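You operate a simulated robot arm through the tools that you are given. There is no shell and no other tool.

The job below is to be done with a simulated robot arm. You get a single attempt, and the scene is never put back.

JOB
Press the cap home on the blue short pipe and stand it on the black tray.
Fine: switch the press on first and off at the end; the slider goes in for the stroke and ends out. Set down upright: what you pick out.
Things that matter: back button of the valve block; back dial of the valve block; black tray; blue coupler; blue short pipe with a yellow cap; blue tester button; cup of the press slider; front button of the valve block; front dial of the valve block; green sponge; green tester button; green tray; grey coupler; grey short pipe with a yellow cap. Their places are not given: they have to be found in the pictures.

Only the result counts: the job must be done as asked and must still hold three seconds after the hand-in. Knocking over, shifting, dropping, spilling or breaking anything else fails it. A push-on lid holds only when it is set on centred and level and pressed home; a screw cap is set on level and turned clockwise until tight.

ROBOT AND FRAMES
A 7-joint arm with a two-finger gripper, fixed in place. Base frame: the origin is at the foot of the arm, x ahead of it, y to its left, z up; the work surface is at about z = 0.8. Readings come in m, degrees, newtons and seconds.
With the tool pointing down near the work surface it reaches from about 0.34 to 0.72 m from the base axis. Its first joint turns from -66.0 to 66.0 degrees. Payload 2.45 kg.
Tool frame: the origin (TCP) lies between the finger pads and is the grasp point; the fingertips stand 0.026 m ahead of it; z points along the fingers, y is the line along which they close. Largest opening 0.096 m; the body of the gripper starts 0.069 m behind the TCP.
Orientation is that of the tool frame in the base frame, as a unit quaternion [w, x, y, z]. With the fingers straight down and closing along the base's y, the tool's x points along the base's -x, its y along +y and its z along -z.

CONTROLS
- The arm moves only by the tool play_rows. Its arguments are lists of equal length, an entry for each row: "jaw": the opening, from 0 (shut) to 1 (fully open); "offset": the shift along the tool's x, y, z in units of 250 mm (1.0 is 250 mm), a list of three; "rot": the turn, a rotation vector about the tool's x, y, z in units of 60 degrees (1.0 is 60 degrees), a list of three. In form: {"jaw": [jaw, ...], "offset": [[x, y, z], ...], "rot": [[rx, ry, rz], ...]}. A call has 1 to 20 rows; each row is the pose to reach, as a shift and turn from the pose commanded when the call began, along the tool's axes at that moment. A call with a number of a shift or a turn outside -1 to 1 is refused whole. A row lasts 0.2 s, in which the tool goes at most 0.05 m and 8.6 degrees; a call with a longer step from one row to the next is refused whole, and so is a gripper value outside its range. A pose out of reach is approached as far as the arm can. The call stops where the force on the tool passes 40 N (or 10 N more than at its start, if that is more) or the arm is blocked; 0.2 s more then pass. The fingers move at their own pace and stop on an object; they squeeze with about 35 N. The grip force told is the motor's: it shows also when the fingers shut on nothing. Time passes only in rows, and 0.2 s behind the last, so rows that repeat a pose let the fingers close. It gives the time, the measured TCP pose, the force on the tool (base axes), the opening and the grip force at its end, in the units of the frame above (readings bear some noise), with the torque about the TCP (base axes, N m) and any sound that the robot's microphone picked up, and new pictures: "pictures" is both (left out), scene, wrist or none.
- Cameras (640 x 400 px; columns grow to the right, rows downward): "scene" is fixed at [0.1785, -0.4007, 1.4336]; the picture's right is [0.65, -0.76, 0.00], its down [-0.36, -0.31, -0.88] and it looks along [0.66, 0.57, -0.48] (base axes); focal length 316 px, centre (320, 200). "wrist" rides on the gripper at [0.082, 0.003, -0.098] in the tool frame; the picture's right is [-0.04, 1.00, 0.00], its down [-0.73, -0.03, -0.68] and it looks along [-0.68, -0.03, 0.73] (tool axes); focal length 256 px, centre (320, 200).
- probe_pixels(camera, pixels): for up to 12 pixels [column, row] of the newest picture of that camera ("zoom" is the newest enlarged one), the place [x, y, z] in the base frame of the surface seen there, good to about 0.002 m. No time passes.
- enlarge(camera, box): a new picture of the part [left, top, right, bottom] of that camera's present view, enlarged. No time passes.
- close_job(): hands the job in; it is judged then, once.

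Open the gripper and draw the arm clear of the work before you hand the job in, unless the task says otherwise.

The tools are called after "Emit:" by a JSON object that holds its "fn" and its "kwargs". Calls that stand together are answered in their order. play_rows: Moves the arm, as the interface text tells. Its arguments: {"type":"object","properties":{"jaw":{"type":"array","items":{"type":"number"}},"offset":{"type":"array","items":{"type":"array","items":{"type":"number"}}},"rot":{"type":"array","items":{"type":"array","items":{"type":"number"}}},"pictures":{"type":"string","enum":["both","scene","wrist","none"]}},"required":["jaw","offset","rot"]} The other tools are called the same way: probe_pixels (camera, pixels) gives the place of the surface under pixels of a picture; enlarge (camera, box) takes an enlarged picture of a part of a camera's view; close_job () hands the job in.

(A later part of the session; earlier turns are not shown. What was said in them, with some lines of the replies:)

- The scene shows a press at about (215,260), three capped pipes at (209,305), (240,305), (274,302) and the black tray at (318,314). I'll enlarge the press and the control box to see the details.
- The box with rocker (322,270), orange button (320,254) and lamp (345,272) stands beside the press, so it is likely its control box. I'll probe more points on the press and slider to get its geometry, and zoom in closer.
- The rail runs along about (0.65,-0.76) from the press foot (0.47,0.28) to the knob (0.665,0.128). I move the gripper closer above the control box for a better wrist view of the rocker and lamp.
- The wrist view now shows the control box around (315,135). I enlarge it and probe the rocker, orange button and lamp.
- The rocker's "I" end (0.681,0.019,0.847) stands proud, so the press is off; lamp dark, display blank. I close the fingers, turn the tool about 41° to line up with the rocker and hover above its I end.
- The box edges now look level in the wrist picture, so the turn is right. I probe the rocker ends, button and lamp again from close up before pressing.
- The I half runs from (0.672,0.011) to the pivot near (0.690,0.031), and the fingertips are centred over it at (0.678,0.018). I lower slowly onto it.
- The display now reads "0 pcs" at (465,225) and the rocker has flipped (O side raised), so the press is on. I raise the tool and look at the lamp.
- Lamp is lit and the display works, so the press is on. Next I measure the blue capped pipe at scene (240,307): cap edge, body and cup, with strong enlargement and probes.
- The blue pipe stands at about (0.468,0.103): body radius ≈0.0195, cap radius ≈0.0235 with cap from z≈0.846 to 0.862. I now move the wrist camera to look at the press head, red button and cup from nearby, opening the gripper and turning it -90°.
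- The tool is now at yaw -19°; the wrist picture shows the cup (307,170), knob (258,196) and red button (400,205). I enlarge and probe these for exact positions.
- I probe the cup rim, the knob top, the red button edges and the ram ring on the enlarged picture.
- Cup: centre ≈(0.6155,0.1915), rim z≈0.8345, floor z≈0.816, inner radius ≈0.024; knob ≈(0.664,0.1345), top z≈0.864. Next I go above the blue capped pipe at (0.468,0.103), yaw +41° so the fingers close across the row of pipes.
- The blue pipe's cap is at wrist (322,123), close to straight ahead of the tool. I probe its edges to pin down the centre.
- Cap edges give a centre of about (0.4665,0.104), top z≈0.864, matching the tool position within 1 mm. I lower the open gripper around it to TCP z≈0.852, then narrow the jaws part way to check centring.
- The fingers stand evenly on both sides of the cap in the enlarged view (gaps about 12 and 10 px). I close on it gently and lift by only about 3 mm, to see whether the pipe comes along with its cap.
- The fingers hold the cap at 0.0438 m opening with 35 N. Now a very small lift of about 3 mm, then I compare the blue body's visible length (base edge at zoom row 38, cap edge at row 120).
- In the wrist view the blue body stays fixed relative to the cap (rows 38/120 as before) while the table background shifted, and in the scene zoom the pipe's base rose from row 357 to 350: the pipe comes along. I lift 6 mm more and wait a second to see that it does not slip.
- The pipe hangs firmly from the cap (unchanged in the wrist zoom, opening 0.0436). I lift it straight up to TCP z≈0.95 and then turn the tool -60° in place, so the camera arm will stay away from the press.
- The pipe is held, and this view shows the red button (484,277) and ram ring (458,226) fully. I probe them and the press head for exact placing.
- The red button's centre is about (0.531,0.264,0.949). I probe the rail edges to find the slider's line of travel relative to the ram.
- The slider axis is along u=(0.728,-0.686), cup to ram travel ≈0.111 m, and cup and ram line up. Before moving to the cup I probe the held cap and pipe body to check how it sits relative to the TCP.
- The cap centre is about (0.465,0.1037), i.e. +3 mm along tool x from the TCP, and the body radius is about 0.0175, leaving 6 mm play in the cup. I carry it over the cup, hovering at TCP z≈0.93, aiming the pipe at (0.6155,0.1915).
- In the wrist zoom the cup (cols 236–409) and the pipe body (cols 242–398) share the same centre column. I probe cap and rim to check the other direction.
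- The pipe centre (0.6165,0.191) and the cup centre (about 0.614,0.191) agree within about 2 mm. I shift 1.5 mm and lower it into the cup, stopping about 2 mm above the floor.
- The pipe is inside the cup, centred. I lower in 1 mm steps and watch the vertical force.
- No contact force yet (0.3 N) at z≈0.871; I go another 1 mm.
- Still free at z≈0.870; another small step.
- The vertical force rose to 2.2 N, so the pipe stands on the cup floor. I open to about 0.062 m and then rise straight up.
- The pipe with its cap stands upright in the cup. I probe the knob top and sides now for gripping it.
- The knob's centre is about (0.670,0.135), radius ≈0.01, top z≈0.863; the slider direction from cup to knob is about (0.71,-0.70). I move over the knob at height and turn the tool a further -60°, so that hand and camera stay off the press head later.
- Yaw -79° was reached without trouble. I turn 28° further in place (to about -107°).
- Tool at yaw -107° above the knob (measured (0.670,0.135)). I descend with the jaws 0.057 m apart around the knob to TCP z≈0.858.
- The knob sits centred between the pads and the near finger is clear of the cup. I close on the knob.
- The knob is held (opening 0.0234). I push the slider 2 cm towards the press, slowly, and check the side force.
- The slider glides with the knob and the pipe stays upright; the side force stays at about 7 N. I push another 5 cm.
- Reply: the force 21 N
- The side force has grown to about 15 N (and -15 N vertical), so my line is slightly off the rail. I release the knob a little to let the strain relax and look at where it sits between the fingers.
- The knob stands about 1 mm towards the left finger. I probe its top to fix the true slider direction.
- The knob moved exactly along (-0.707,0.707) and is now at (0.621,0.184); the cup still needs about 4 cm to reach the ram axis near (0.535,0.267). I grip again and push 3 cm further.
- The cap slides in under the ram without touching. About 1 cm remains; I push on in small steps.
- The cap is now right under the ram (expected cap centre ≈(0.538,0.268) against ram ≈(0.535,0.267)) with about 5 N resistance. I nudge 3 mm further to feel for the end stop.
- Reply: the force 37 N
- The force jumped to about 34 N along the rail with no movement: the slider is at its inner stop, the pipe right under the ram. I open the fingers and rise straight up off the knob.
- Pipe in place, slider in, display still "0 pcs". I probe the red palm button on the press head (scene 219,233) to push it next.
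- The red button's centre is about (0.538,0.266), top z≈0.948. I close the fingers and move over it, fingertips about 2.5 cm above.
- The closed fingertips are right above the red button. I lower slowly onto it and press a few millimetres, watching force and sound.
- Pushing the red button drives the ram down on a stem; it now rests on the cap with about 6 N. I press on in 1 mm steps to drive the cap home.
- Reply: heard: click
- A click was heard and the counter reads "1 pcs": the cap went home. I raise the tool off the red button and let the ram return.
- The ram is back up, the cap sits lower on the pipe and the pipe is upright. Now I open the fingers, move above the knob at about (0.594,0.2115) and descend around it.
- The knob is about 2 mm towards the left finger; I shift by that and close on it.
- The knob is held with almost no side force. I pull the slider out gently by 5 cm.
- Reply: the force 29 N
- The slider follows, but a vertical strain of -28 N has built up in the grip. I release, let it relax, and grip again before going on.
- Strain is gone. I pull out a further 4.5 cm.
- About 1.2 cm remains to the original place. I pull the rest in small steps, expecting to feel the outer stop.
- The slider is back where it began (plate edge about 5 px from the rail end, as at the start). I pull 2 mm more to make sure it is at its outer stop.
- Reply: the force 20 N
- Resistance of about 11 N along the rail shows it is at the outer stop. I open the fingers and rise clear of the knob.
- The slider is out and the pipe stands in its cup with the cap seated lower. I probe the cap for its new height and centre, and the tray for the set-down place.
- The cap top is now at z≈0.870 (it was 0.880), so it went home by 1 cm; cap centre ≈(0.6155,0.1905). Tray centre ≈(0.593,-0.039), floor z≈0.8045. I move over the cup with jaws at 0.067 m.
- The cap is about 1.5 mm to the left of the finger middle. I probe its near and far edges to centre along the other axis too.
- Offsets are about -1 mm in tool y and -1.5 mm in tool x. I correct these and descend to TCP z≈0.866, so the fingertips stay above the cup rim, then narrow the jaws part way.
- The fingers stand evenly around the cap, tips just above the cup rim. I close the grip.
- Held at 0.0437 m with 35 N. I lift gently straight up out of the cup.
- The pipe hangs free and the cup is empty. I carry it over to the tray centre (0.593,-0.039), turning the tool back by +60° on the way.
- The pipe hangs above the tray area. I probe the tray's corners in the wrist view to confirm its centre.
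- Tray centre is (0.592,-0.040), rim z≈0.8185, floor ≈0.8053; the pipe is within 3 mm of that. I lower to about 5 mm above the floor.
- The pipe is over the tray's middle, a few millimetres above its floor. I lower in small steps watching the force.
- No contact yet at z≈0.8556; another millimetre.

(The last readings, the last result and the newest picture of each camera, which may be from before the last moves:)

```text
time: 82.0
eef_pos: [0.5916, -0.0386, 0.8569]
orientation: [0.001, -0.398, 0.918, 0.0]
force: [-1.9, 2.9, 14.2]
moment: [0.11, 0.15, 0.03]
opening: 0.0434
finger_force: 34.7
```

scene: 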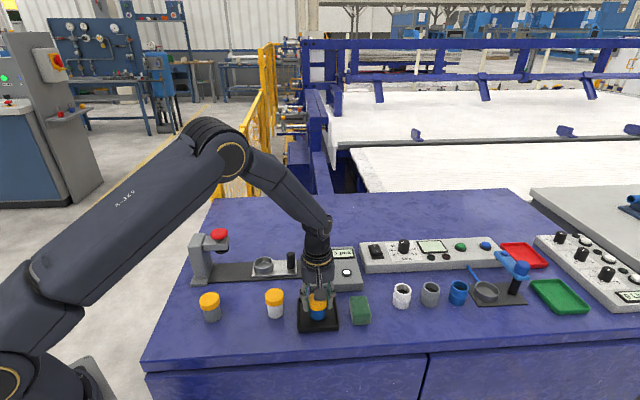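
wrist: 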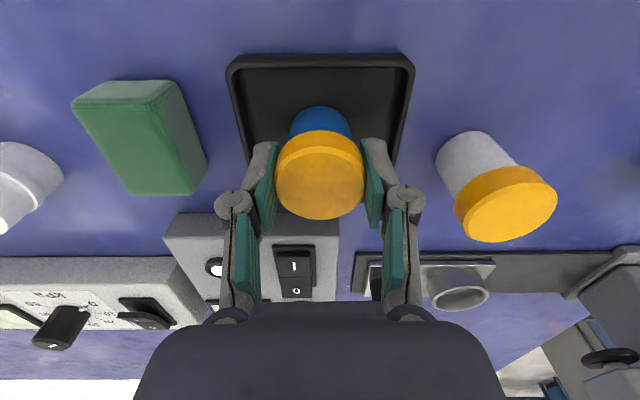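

Contact: 14 N upward. I back off half a millimetre and open the fingers.

Emit:
{"fn": "play_rows", "kwargs": {"jaw": [0.4, 0.48, 0.56, 0.62, 0.66, 0.66], "offset": [[0, 0, -0.002], [0, 0, -0.002], [0, 0, -0.002], [0, 0, -0.002], [0, 0, -0.002], [0, 0, -0.002]], "rot": [[0, 0, 0], [0, 0, 0], [0, 0, 0], [0, 0, 0], [0, 0, 0], [0, 0, 0]], "pictures": "wrist"}}

Emit:
{"fn": "enlarge", "kwargs": {"camera": "wrist", "box": [210, 90, 430, 250]}}

```text
time: 83.4
eef_pos: [0.5904, -0.0382, 0.8569]
orientation: [-0.001, -0.397, 0.918, 0.0]
force: [0.1, 0.2, 0.7]
moment: [-0.03, -0.02, 0.01]
opening: 0.0633
finger_force: 0.0
```

wrist: 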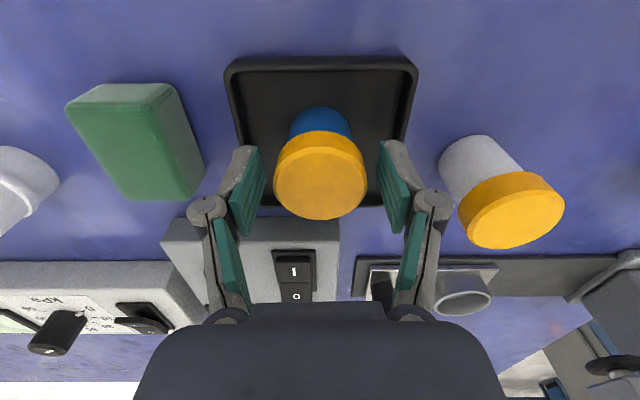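

```text
2.50 times, centred on (320, 170) of wrist
```

zoom: 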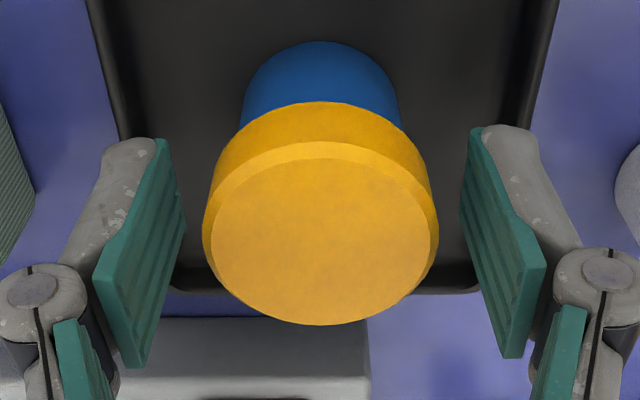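

The fingers are clear on both sides and the pipe stands in the tray. I rise straight up.

Emit:
{"fn": "play_rows", "kwargs": {"jaw": [0.66, 0.66, 0.66, 0.66, 0.66, 0.66, 0.66], "offset": [[0, 0, -0.03], [0, 0, -0.08], [0, 0, -0.16], [0, 0, -0.26], [0, 0, -0.38], [0, 0, -0.5], [0, 0, -0.56]], "rot": [[0, 0, 0], [0, 0, 0], [0, 0, 0], [0, 0, 0], [0, 0, 0], [0, 0, 0], [0, 0, 0]], "pictures": "both"}}

Emit:
{"fn": "enlarge", "kwargs": {"camera": "scene", "box": [270, 250, 370, 340]}}

```text
time: 85.0
eef_pos: [0.5924, -0.0381, 0.9977]
orientation: [0.0, -0.397, 0.918, -0.001]
force: [-0.2, 0.5, -0.2]
moment: [0.01, 0.03, -0.02]
opening: 0.0634
finger_force: 0.2
```

scene: 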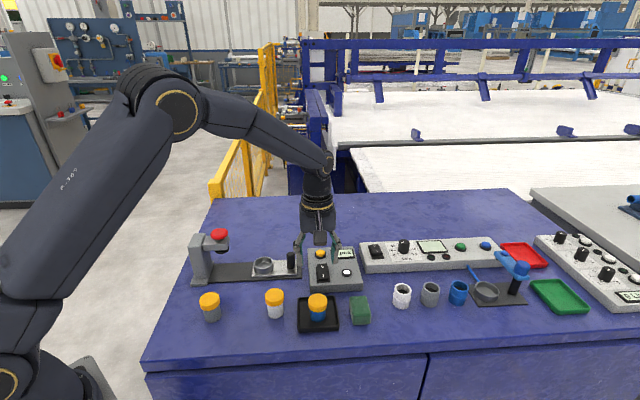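
wrist: 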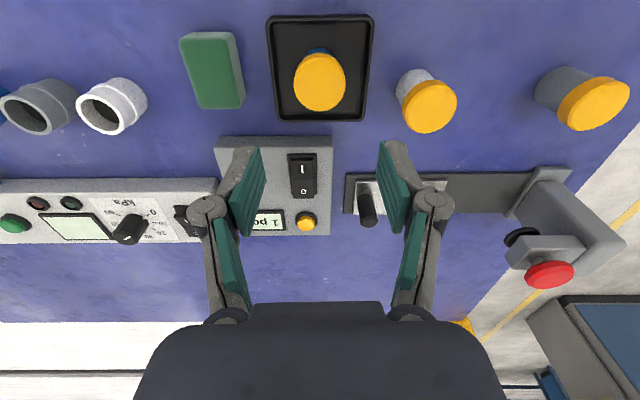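

```text
4.44 times, centred on (320, 295) of scene
```

zoom: 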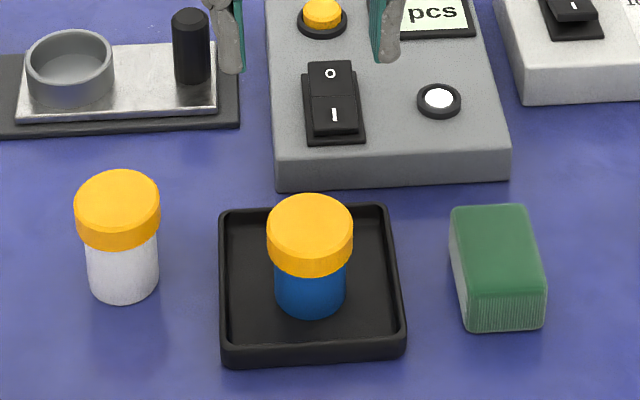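

The capped pipe stands upright in the black tray. Now the press must be switched off: I probe the rocker's raised O end (wrist about (304,190)).

Emit:
{"fn": "enlarge", "kwargs": {"camera": "wrist", "box": [240, 130, 360, 250]}}

Emit:
{"fn": "probe_pixels", "kwargs": {"camera": "wrist", "pixels": [[304, 190], [304, 196], [304, 183], [303, 177], [303, 169], [303, 160], [292, 190], [315, 190], [304, 199]]}}

```text
3.33 times, centred on (300, 190) of wrist
```

zoom: 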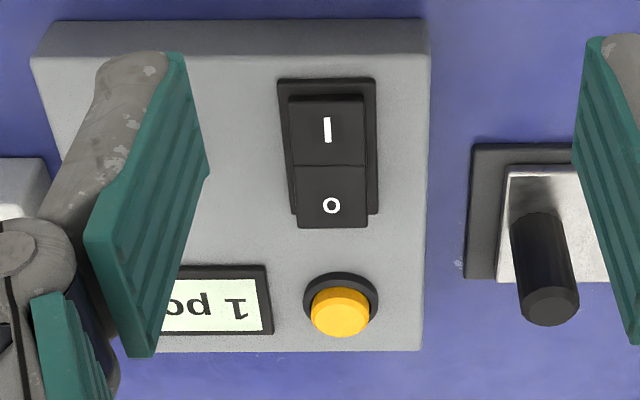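

```text
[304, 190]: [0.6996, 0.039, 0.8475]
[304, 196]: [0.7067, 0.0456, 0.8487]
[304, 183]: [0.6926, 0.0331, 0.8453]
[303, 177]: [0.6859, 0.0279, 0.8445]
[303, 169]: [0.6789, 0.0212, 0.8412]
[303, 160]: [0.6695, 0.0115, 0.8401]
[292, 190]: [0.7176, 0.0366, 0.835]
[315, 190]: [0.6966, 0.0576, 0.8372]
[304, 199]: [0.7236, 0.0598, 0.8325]
```

The O half runs from the pivot (0.690,0.031) to its raised end near (0.709,0.048,0.849). I close the fingers and hover over (0.704,0.0435).

Emit:
{"fn": "play_rows", "kwargs": {"jaw": [0, 0, 0, 0, 0, 0, 0, 0], "offset": [[-0.09, -0.017, 0], [-0.19, -0.035, 0], [-0.29, -0.054, 0.02], [-0.39, -0.073, 0.06], [-0.48, -0.09, 0.12], [-0.5435, -0.102, 0.19], [-0.5435, -0.102, 0.271], [-0.5435, -0.102, 0.271]], "rot": [[0, 0, 0], [0, 0, 0], [0, 0, 0], [0, 0, 0], [0, 0, 0], [0, 0, 0], [0, 0, 0], [0, 0, 0]], "pictures": "both"}}

Emit:
{"fn": "enlarge", "kwargs": {"camera": "wrist", "box": [240, 60, 420, 220]}}

Emit:
{"fn": "enlarge", "kwargs": {"camera": "scene", "box": [280, 210, 380, 300]}}

```text
time: 86.8
eef_pos: [0.7029, 0.0439, 0.9307]
orientation: [0.0, -0.397, 0.918, 0.0]
force: [-0.4, 0.3, -0.9]
moment: [-0.02, -0.02, -0.02]
opening: 0.0
finger_force: 28.1
```

scene: 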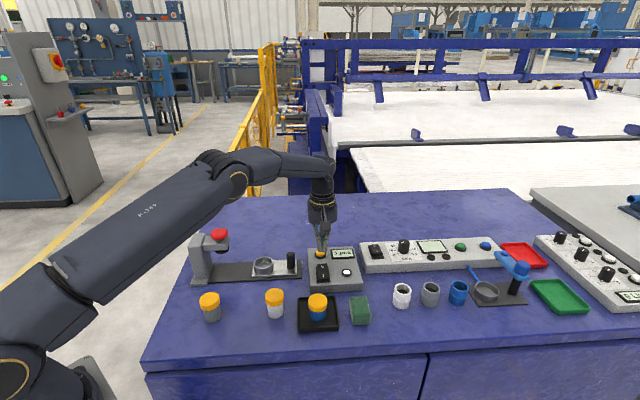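
wrist: 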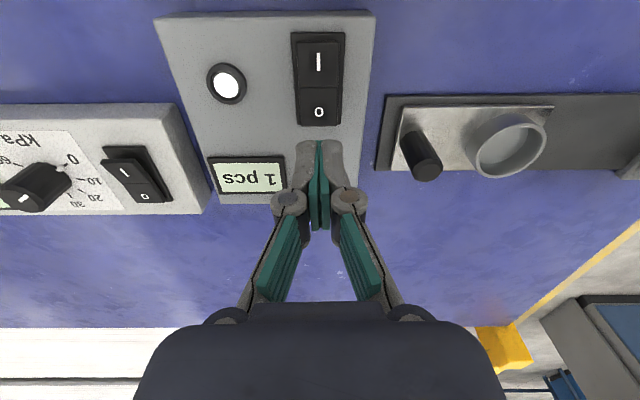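

```text
2.50 times, centred on (330, 140) of wrist
```

zoom: 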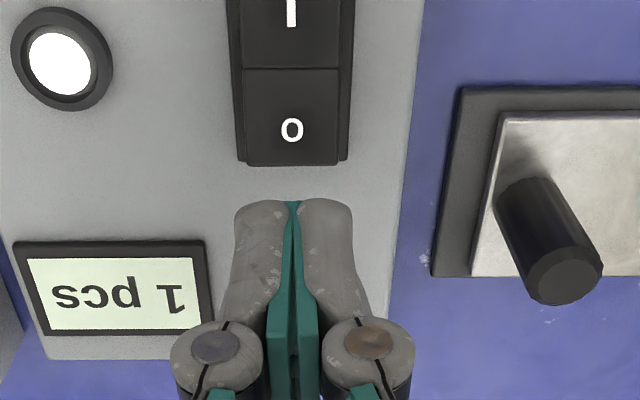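

```text
4.44 times, centred on (330, 255) of scene
```

zoom: 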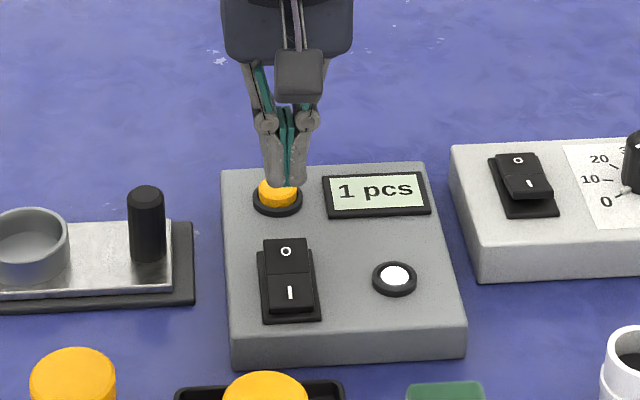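

The fingertips line up with the rocker's O half. I lower slowly onto it as before.

Emit:
{"fn": "play_rows", "kwargs": {"jaw": [0, 0, 0, 0, 0, 0, 0, 0], "offset": [[0, 0, 0.1], [0, 0, 0.19], [0, 0, 0.21], [0, 0, 0.22], [0, 0, 0.23], [0, 0, 0.24], [0, 0, 0.25], [0, 0, 0.256]], "rot": [[0, 0, 0], [0, 0, 0], [0, 0, 0], [0, 0, 0], [0, 0, 0], [0, 0, 0], [0, 0, 0], [0, 0, 0]], "pictures": "both"}}

Emit:
{"fn": "enlarge", "kwargs": {"camera": "scene", "box": [280, 210, 380, 300]}}

```text
time: 88.6
eef_pos: [0.7035, 0.0436, 0.8671]
orientation: [0.001, -0.397, 0.918, 0.0]
force: [-5.2, -1.3, 16.9]
moment: [-0.19, 0.32, -0.03]
opening: 0.006
finger_force: 28.7
```

scene: 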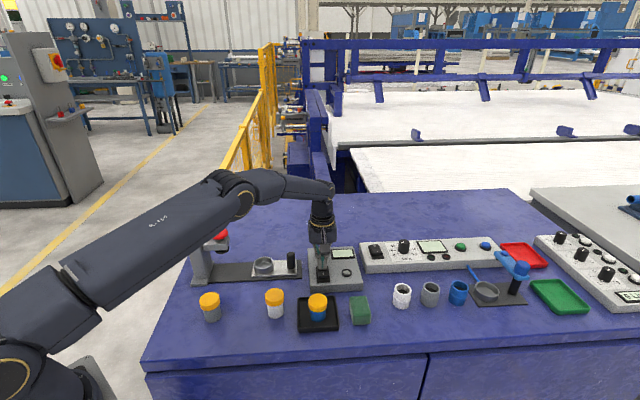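
wrist: 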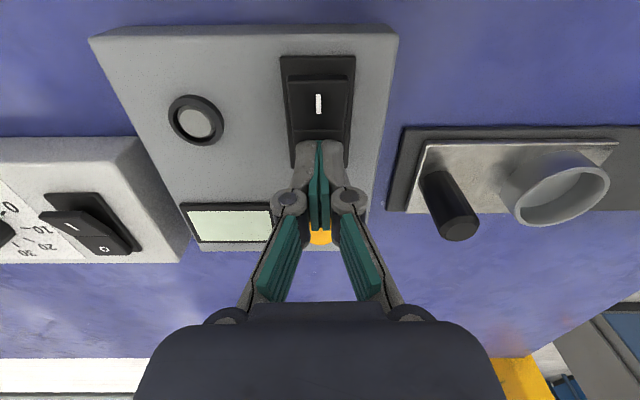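

```text
4.44 times, centred on (330, 255) of scene
```

zoom: 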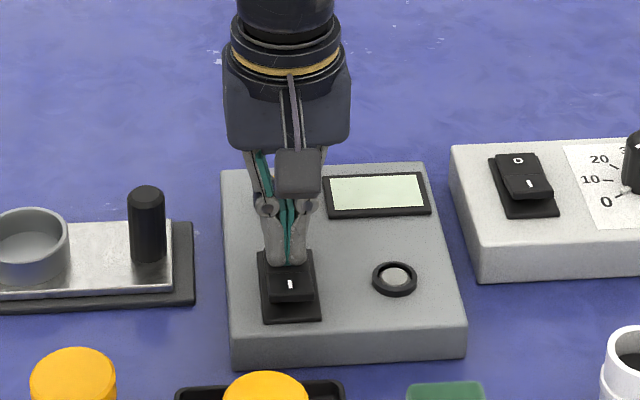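

The lamp is dark, the display blank and the I half stands proud: the press is off. I rise straight up, clear of the work.

Emit:
{"fn": "play_rows", "kwargs": {"jaw": [0, 0, 0, 0, 0, 0, 0], "offset": [[0, 0, -0.05], [0, 0, -0.15], [0, 0, -0.3], [0, 0, -0.47], [0, 0, -0.64], [0, 0, -0.8], [0, 0, -0.8]], "rot": [[0, 0, 0], [0, 0, 0], [0, 0, 0], [0, 0, 0], [0, 0, 0], [0, 0, 0], [0, 0, 0]], "pictures": "both"}}

Emit:
{"fn": "enlarge", "kwargs": {"camera": "scene", "box": [180, 220, 380, 345]}}

Emit:
{"fn": "enlarge", "kwargs": {"camera": "scene", "box": [300, 240, 370, 295]}}

```text
time: 90.2
eef_pos: [0.7033, 0.0431, 1.0624]
orientation: [0.0, -0.397, 0.918, 0.0]
force: [0.5, 1.2, -1.0]
moment: [0.03, -0.02, -0.01]
opening: 0.0
finger_force: 28.7
```

scene: 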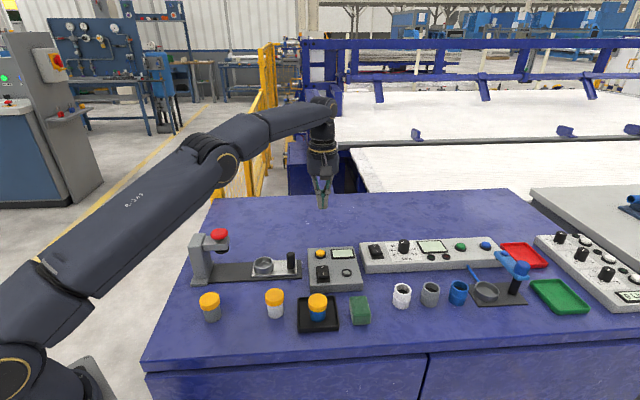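
wrist: 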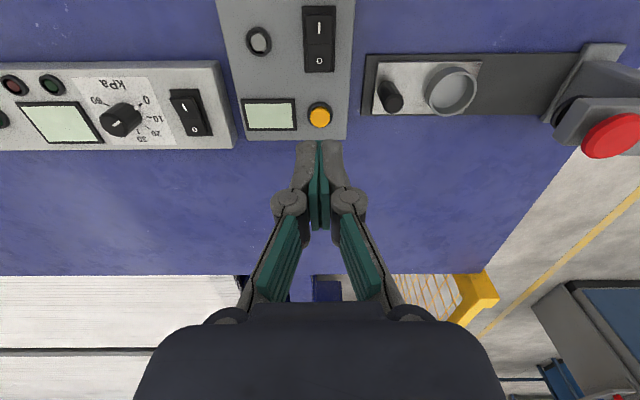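

```text
3.20 times, centred on (280, 282) of scene
```

zoom: 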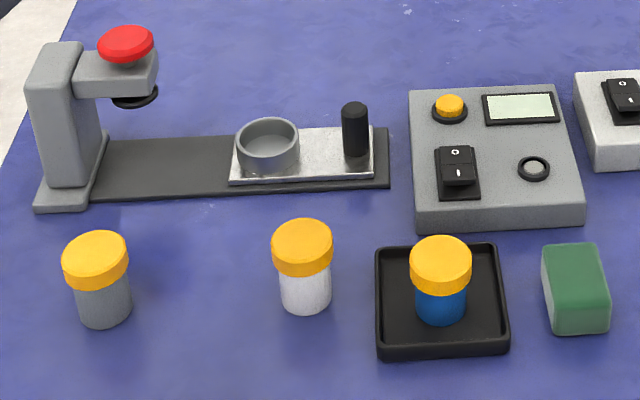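

```text
7.27 times, centred on (335, 268) of scene
```

zoom: 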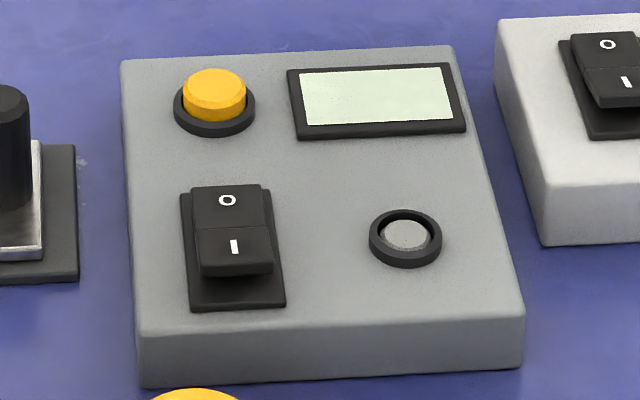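

Everything matches: press off, slider at its starting place, blue pipe upright in the tray, other items untouched. I open the gripper and draw the arm further up and back.

Emit:
{"fn": "play_rows", "kwargs": {"jaw": [1, 1, 1, 1, 1, 1, 1, 1], "offset": [[0, 0, -0.1], [0.05, 0, -0.22], [0.12, 0, -0.34], [0.2, 0, -0.45], [0.28, 0, -0.55], [0.36, 0, -0.64], [0.42, 0, -0.7], [0.42, 0, -0.7]], "rot": [[0, 0, 0], [0, 0, 0], [0, 0, 0], [0, 0, 0], [0, 0, 0], [0, 0, 0], [0, 0, 0], [0, 0, 0]], "pictures": "both"}}

Emit:
{"fn": "enlarge", "kwargs": {"camera": "scene", "box": [270, 280, 370, 340]}}

```text
time: 92.0
eef_pos: [0.6323, -0.0345, 1.2386]
orientation: [0.001, -0.397, 0.918, 0.0]
force: [0.2, -0.1, 0.0]
moment: [0.0, 0.02, -0.04]
opening: 0.0956
finger_force: 0.1
```

scene: 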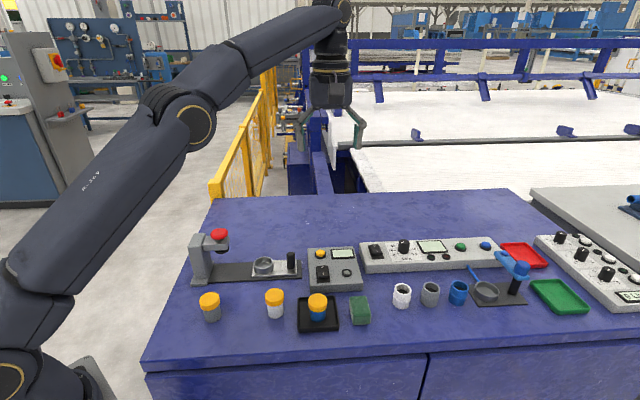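
wrist: 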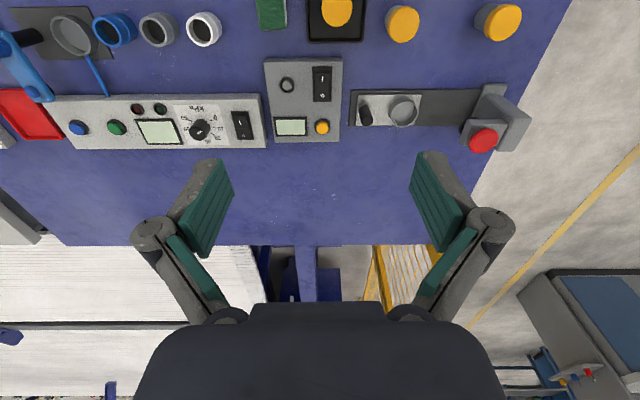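

```text
6.40 times, centred on (320, 310) of scene
```

zoom: 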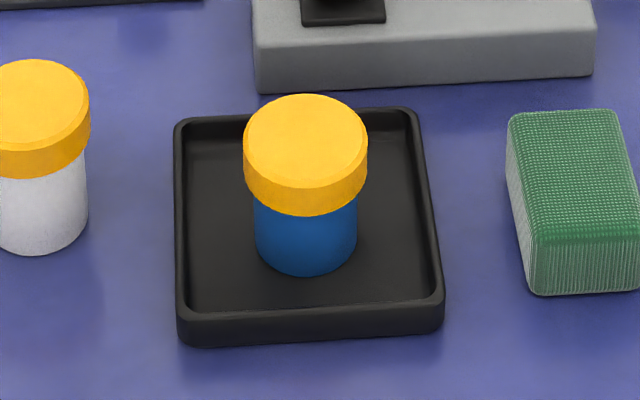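

The arm is well clear with the gripper open, and the capped blue pipe stands upright in the black tray. The press is off and the slider is out, so I hand the job in.

Emit:
{"fn": "close_job", "kwargs": {}}

```text
The job is handed in.
```

The cap is pressed home on the blue short pipe, and the pipe is standing upright in the black tray. I have handed the job in and haven't seen a verdict.

- **Press:** I switched it on first. The stroke ended with a click, the counter went from 0 to 1 pcs, and the cap now sits about 1 cm lower than before. At the end I switched it off; the lamp is dark and the display blank.
- **Slider:** It went in to its inner stop for the stroke and is back at its outer stop, where it started.
- **Handling:** I lifted the pipe by its cap both times. It held, and the cap did not slip.
- **Everything else:** In the last pictures the other items are where they were. The gripper is open and the arm is clear of the work.
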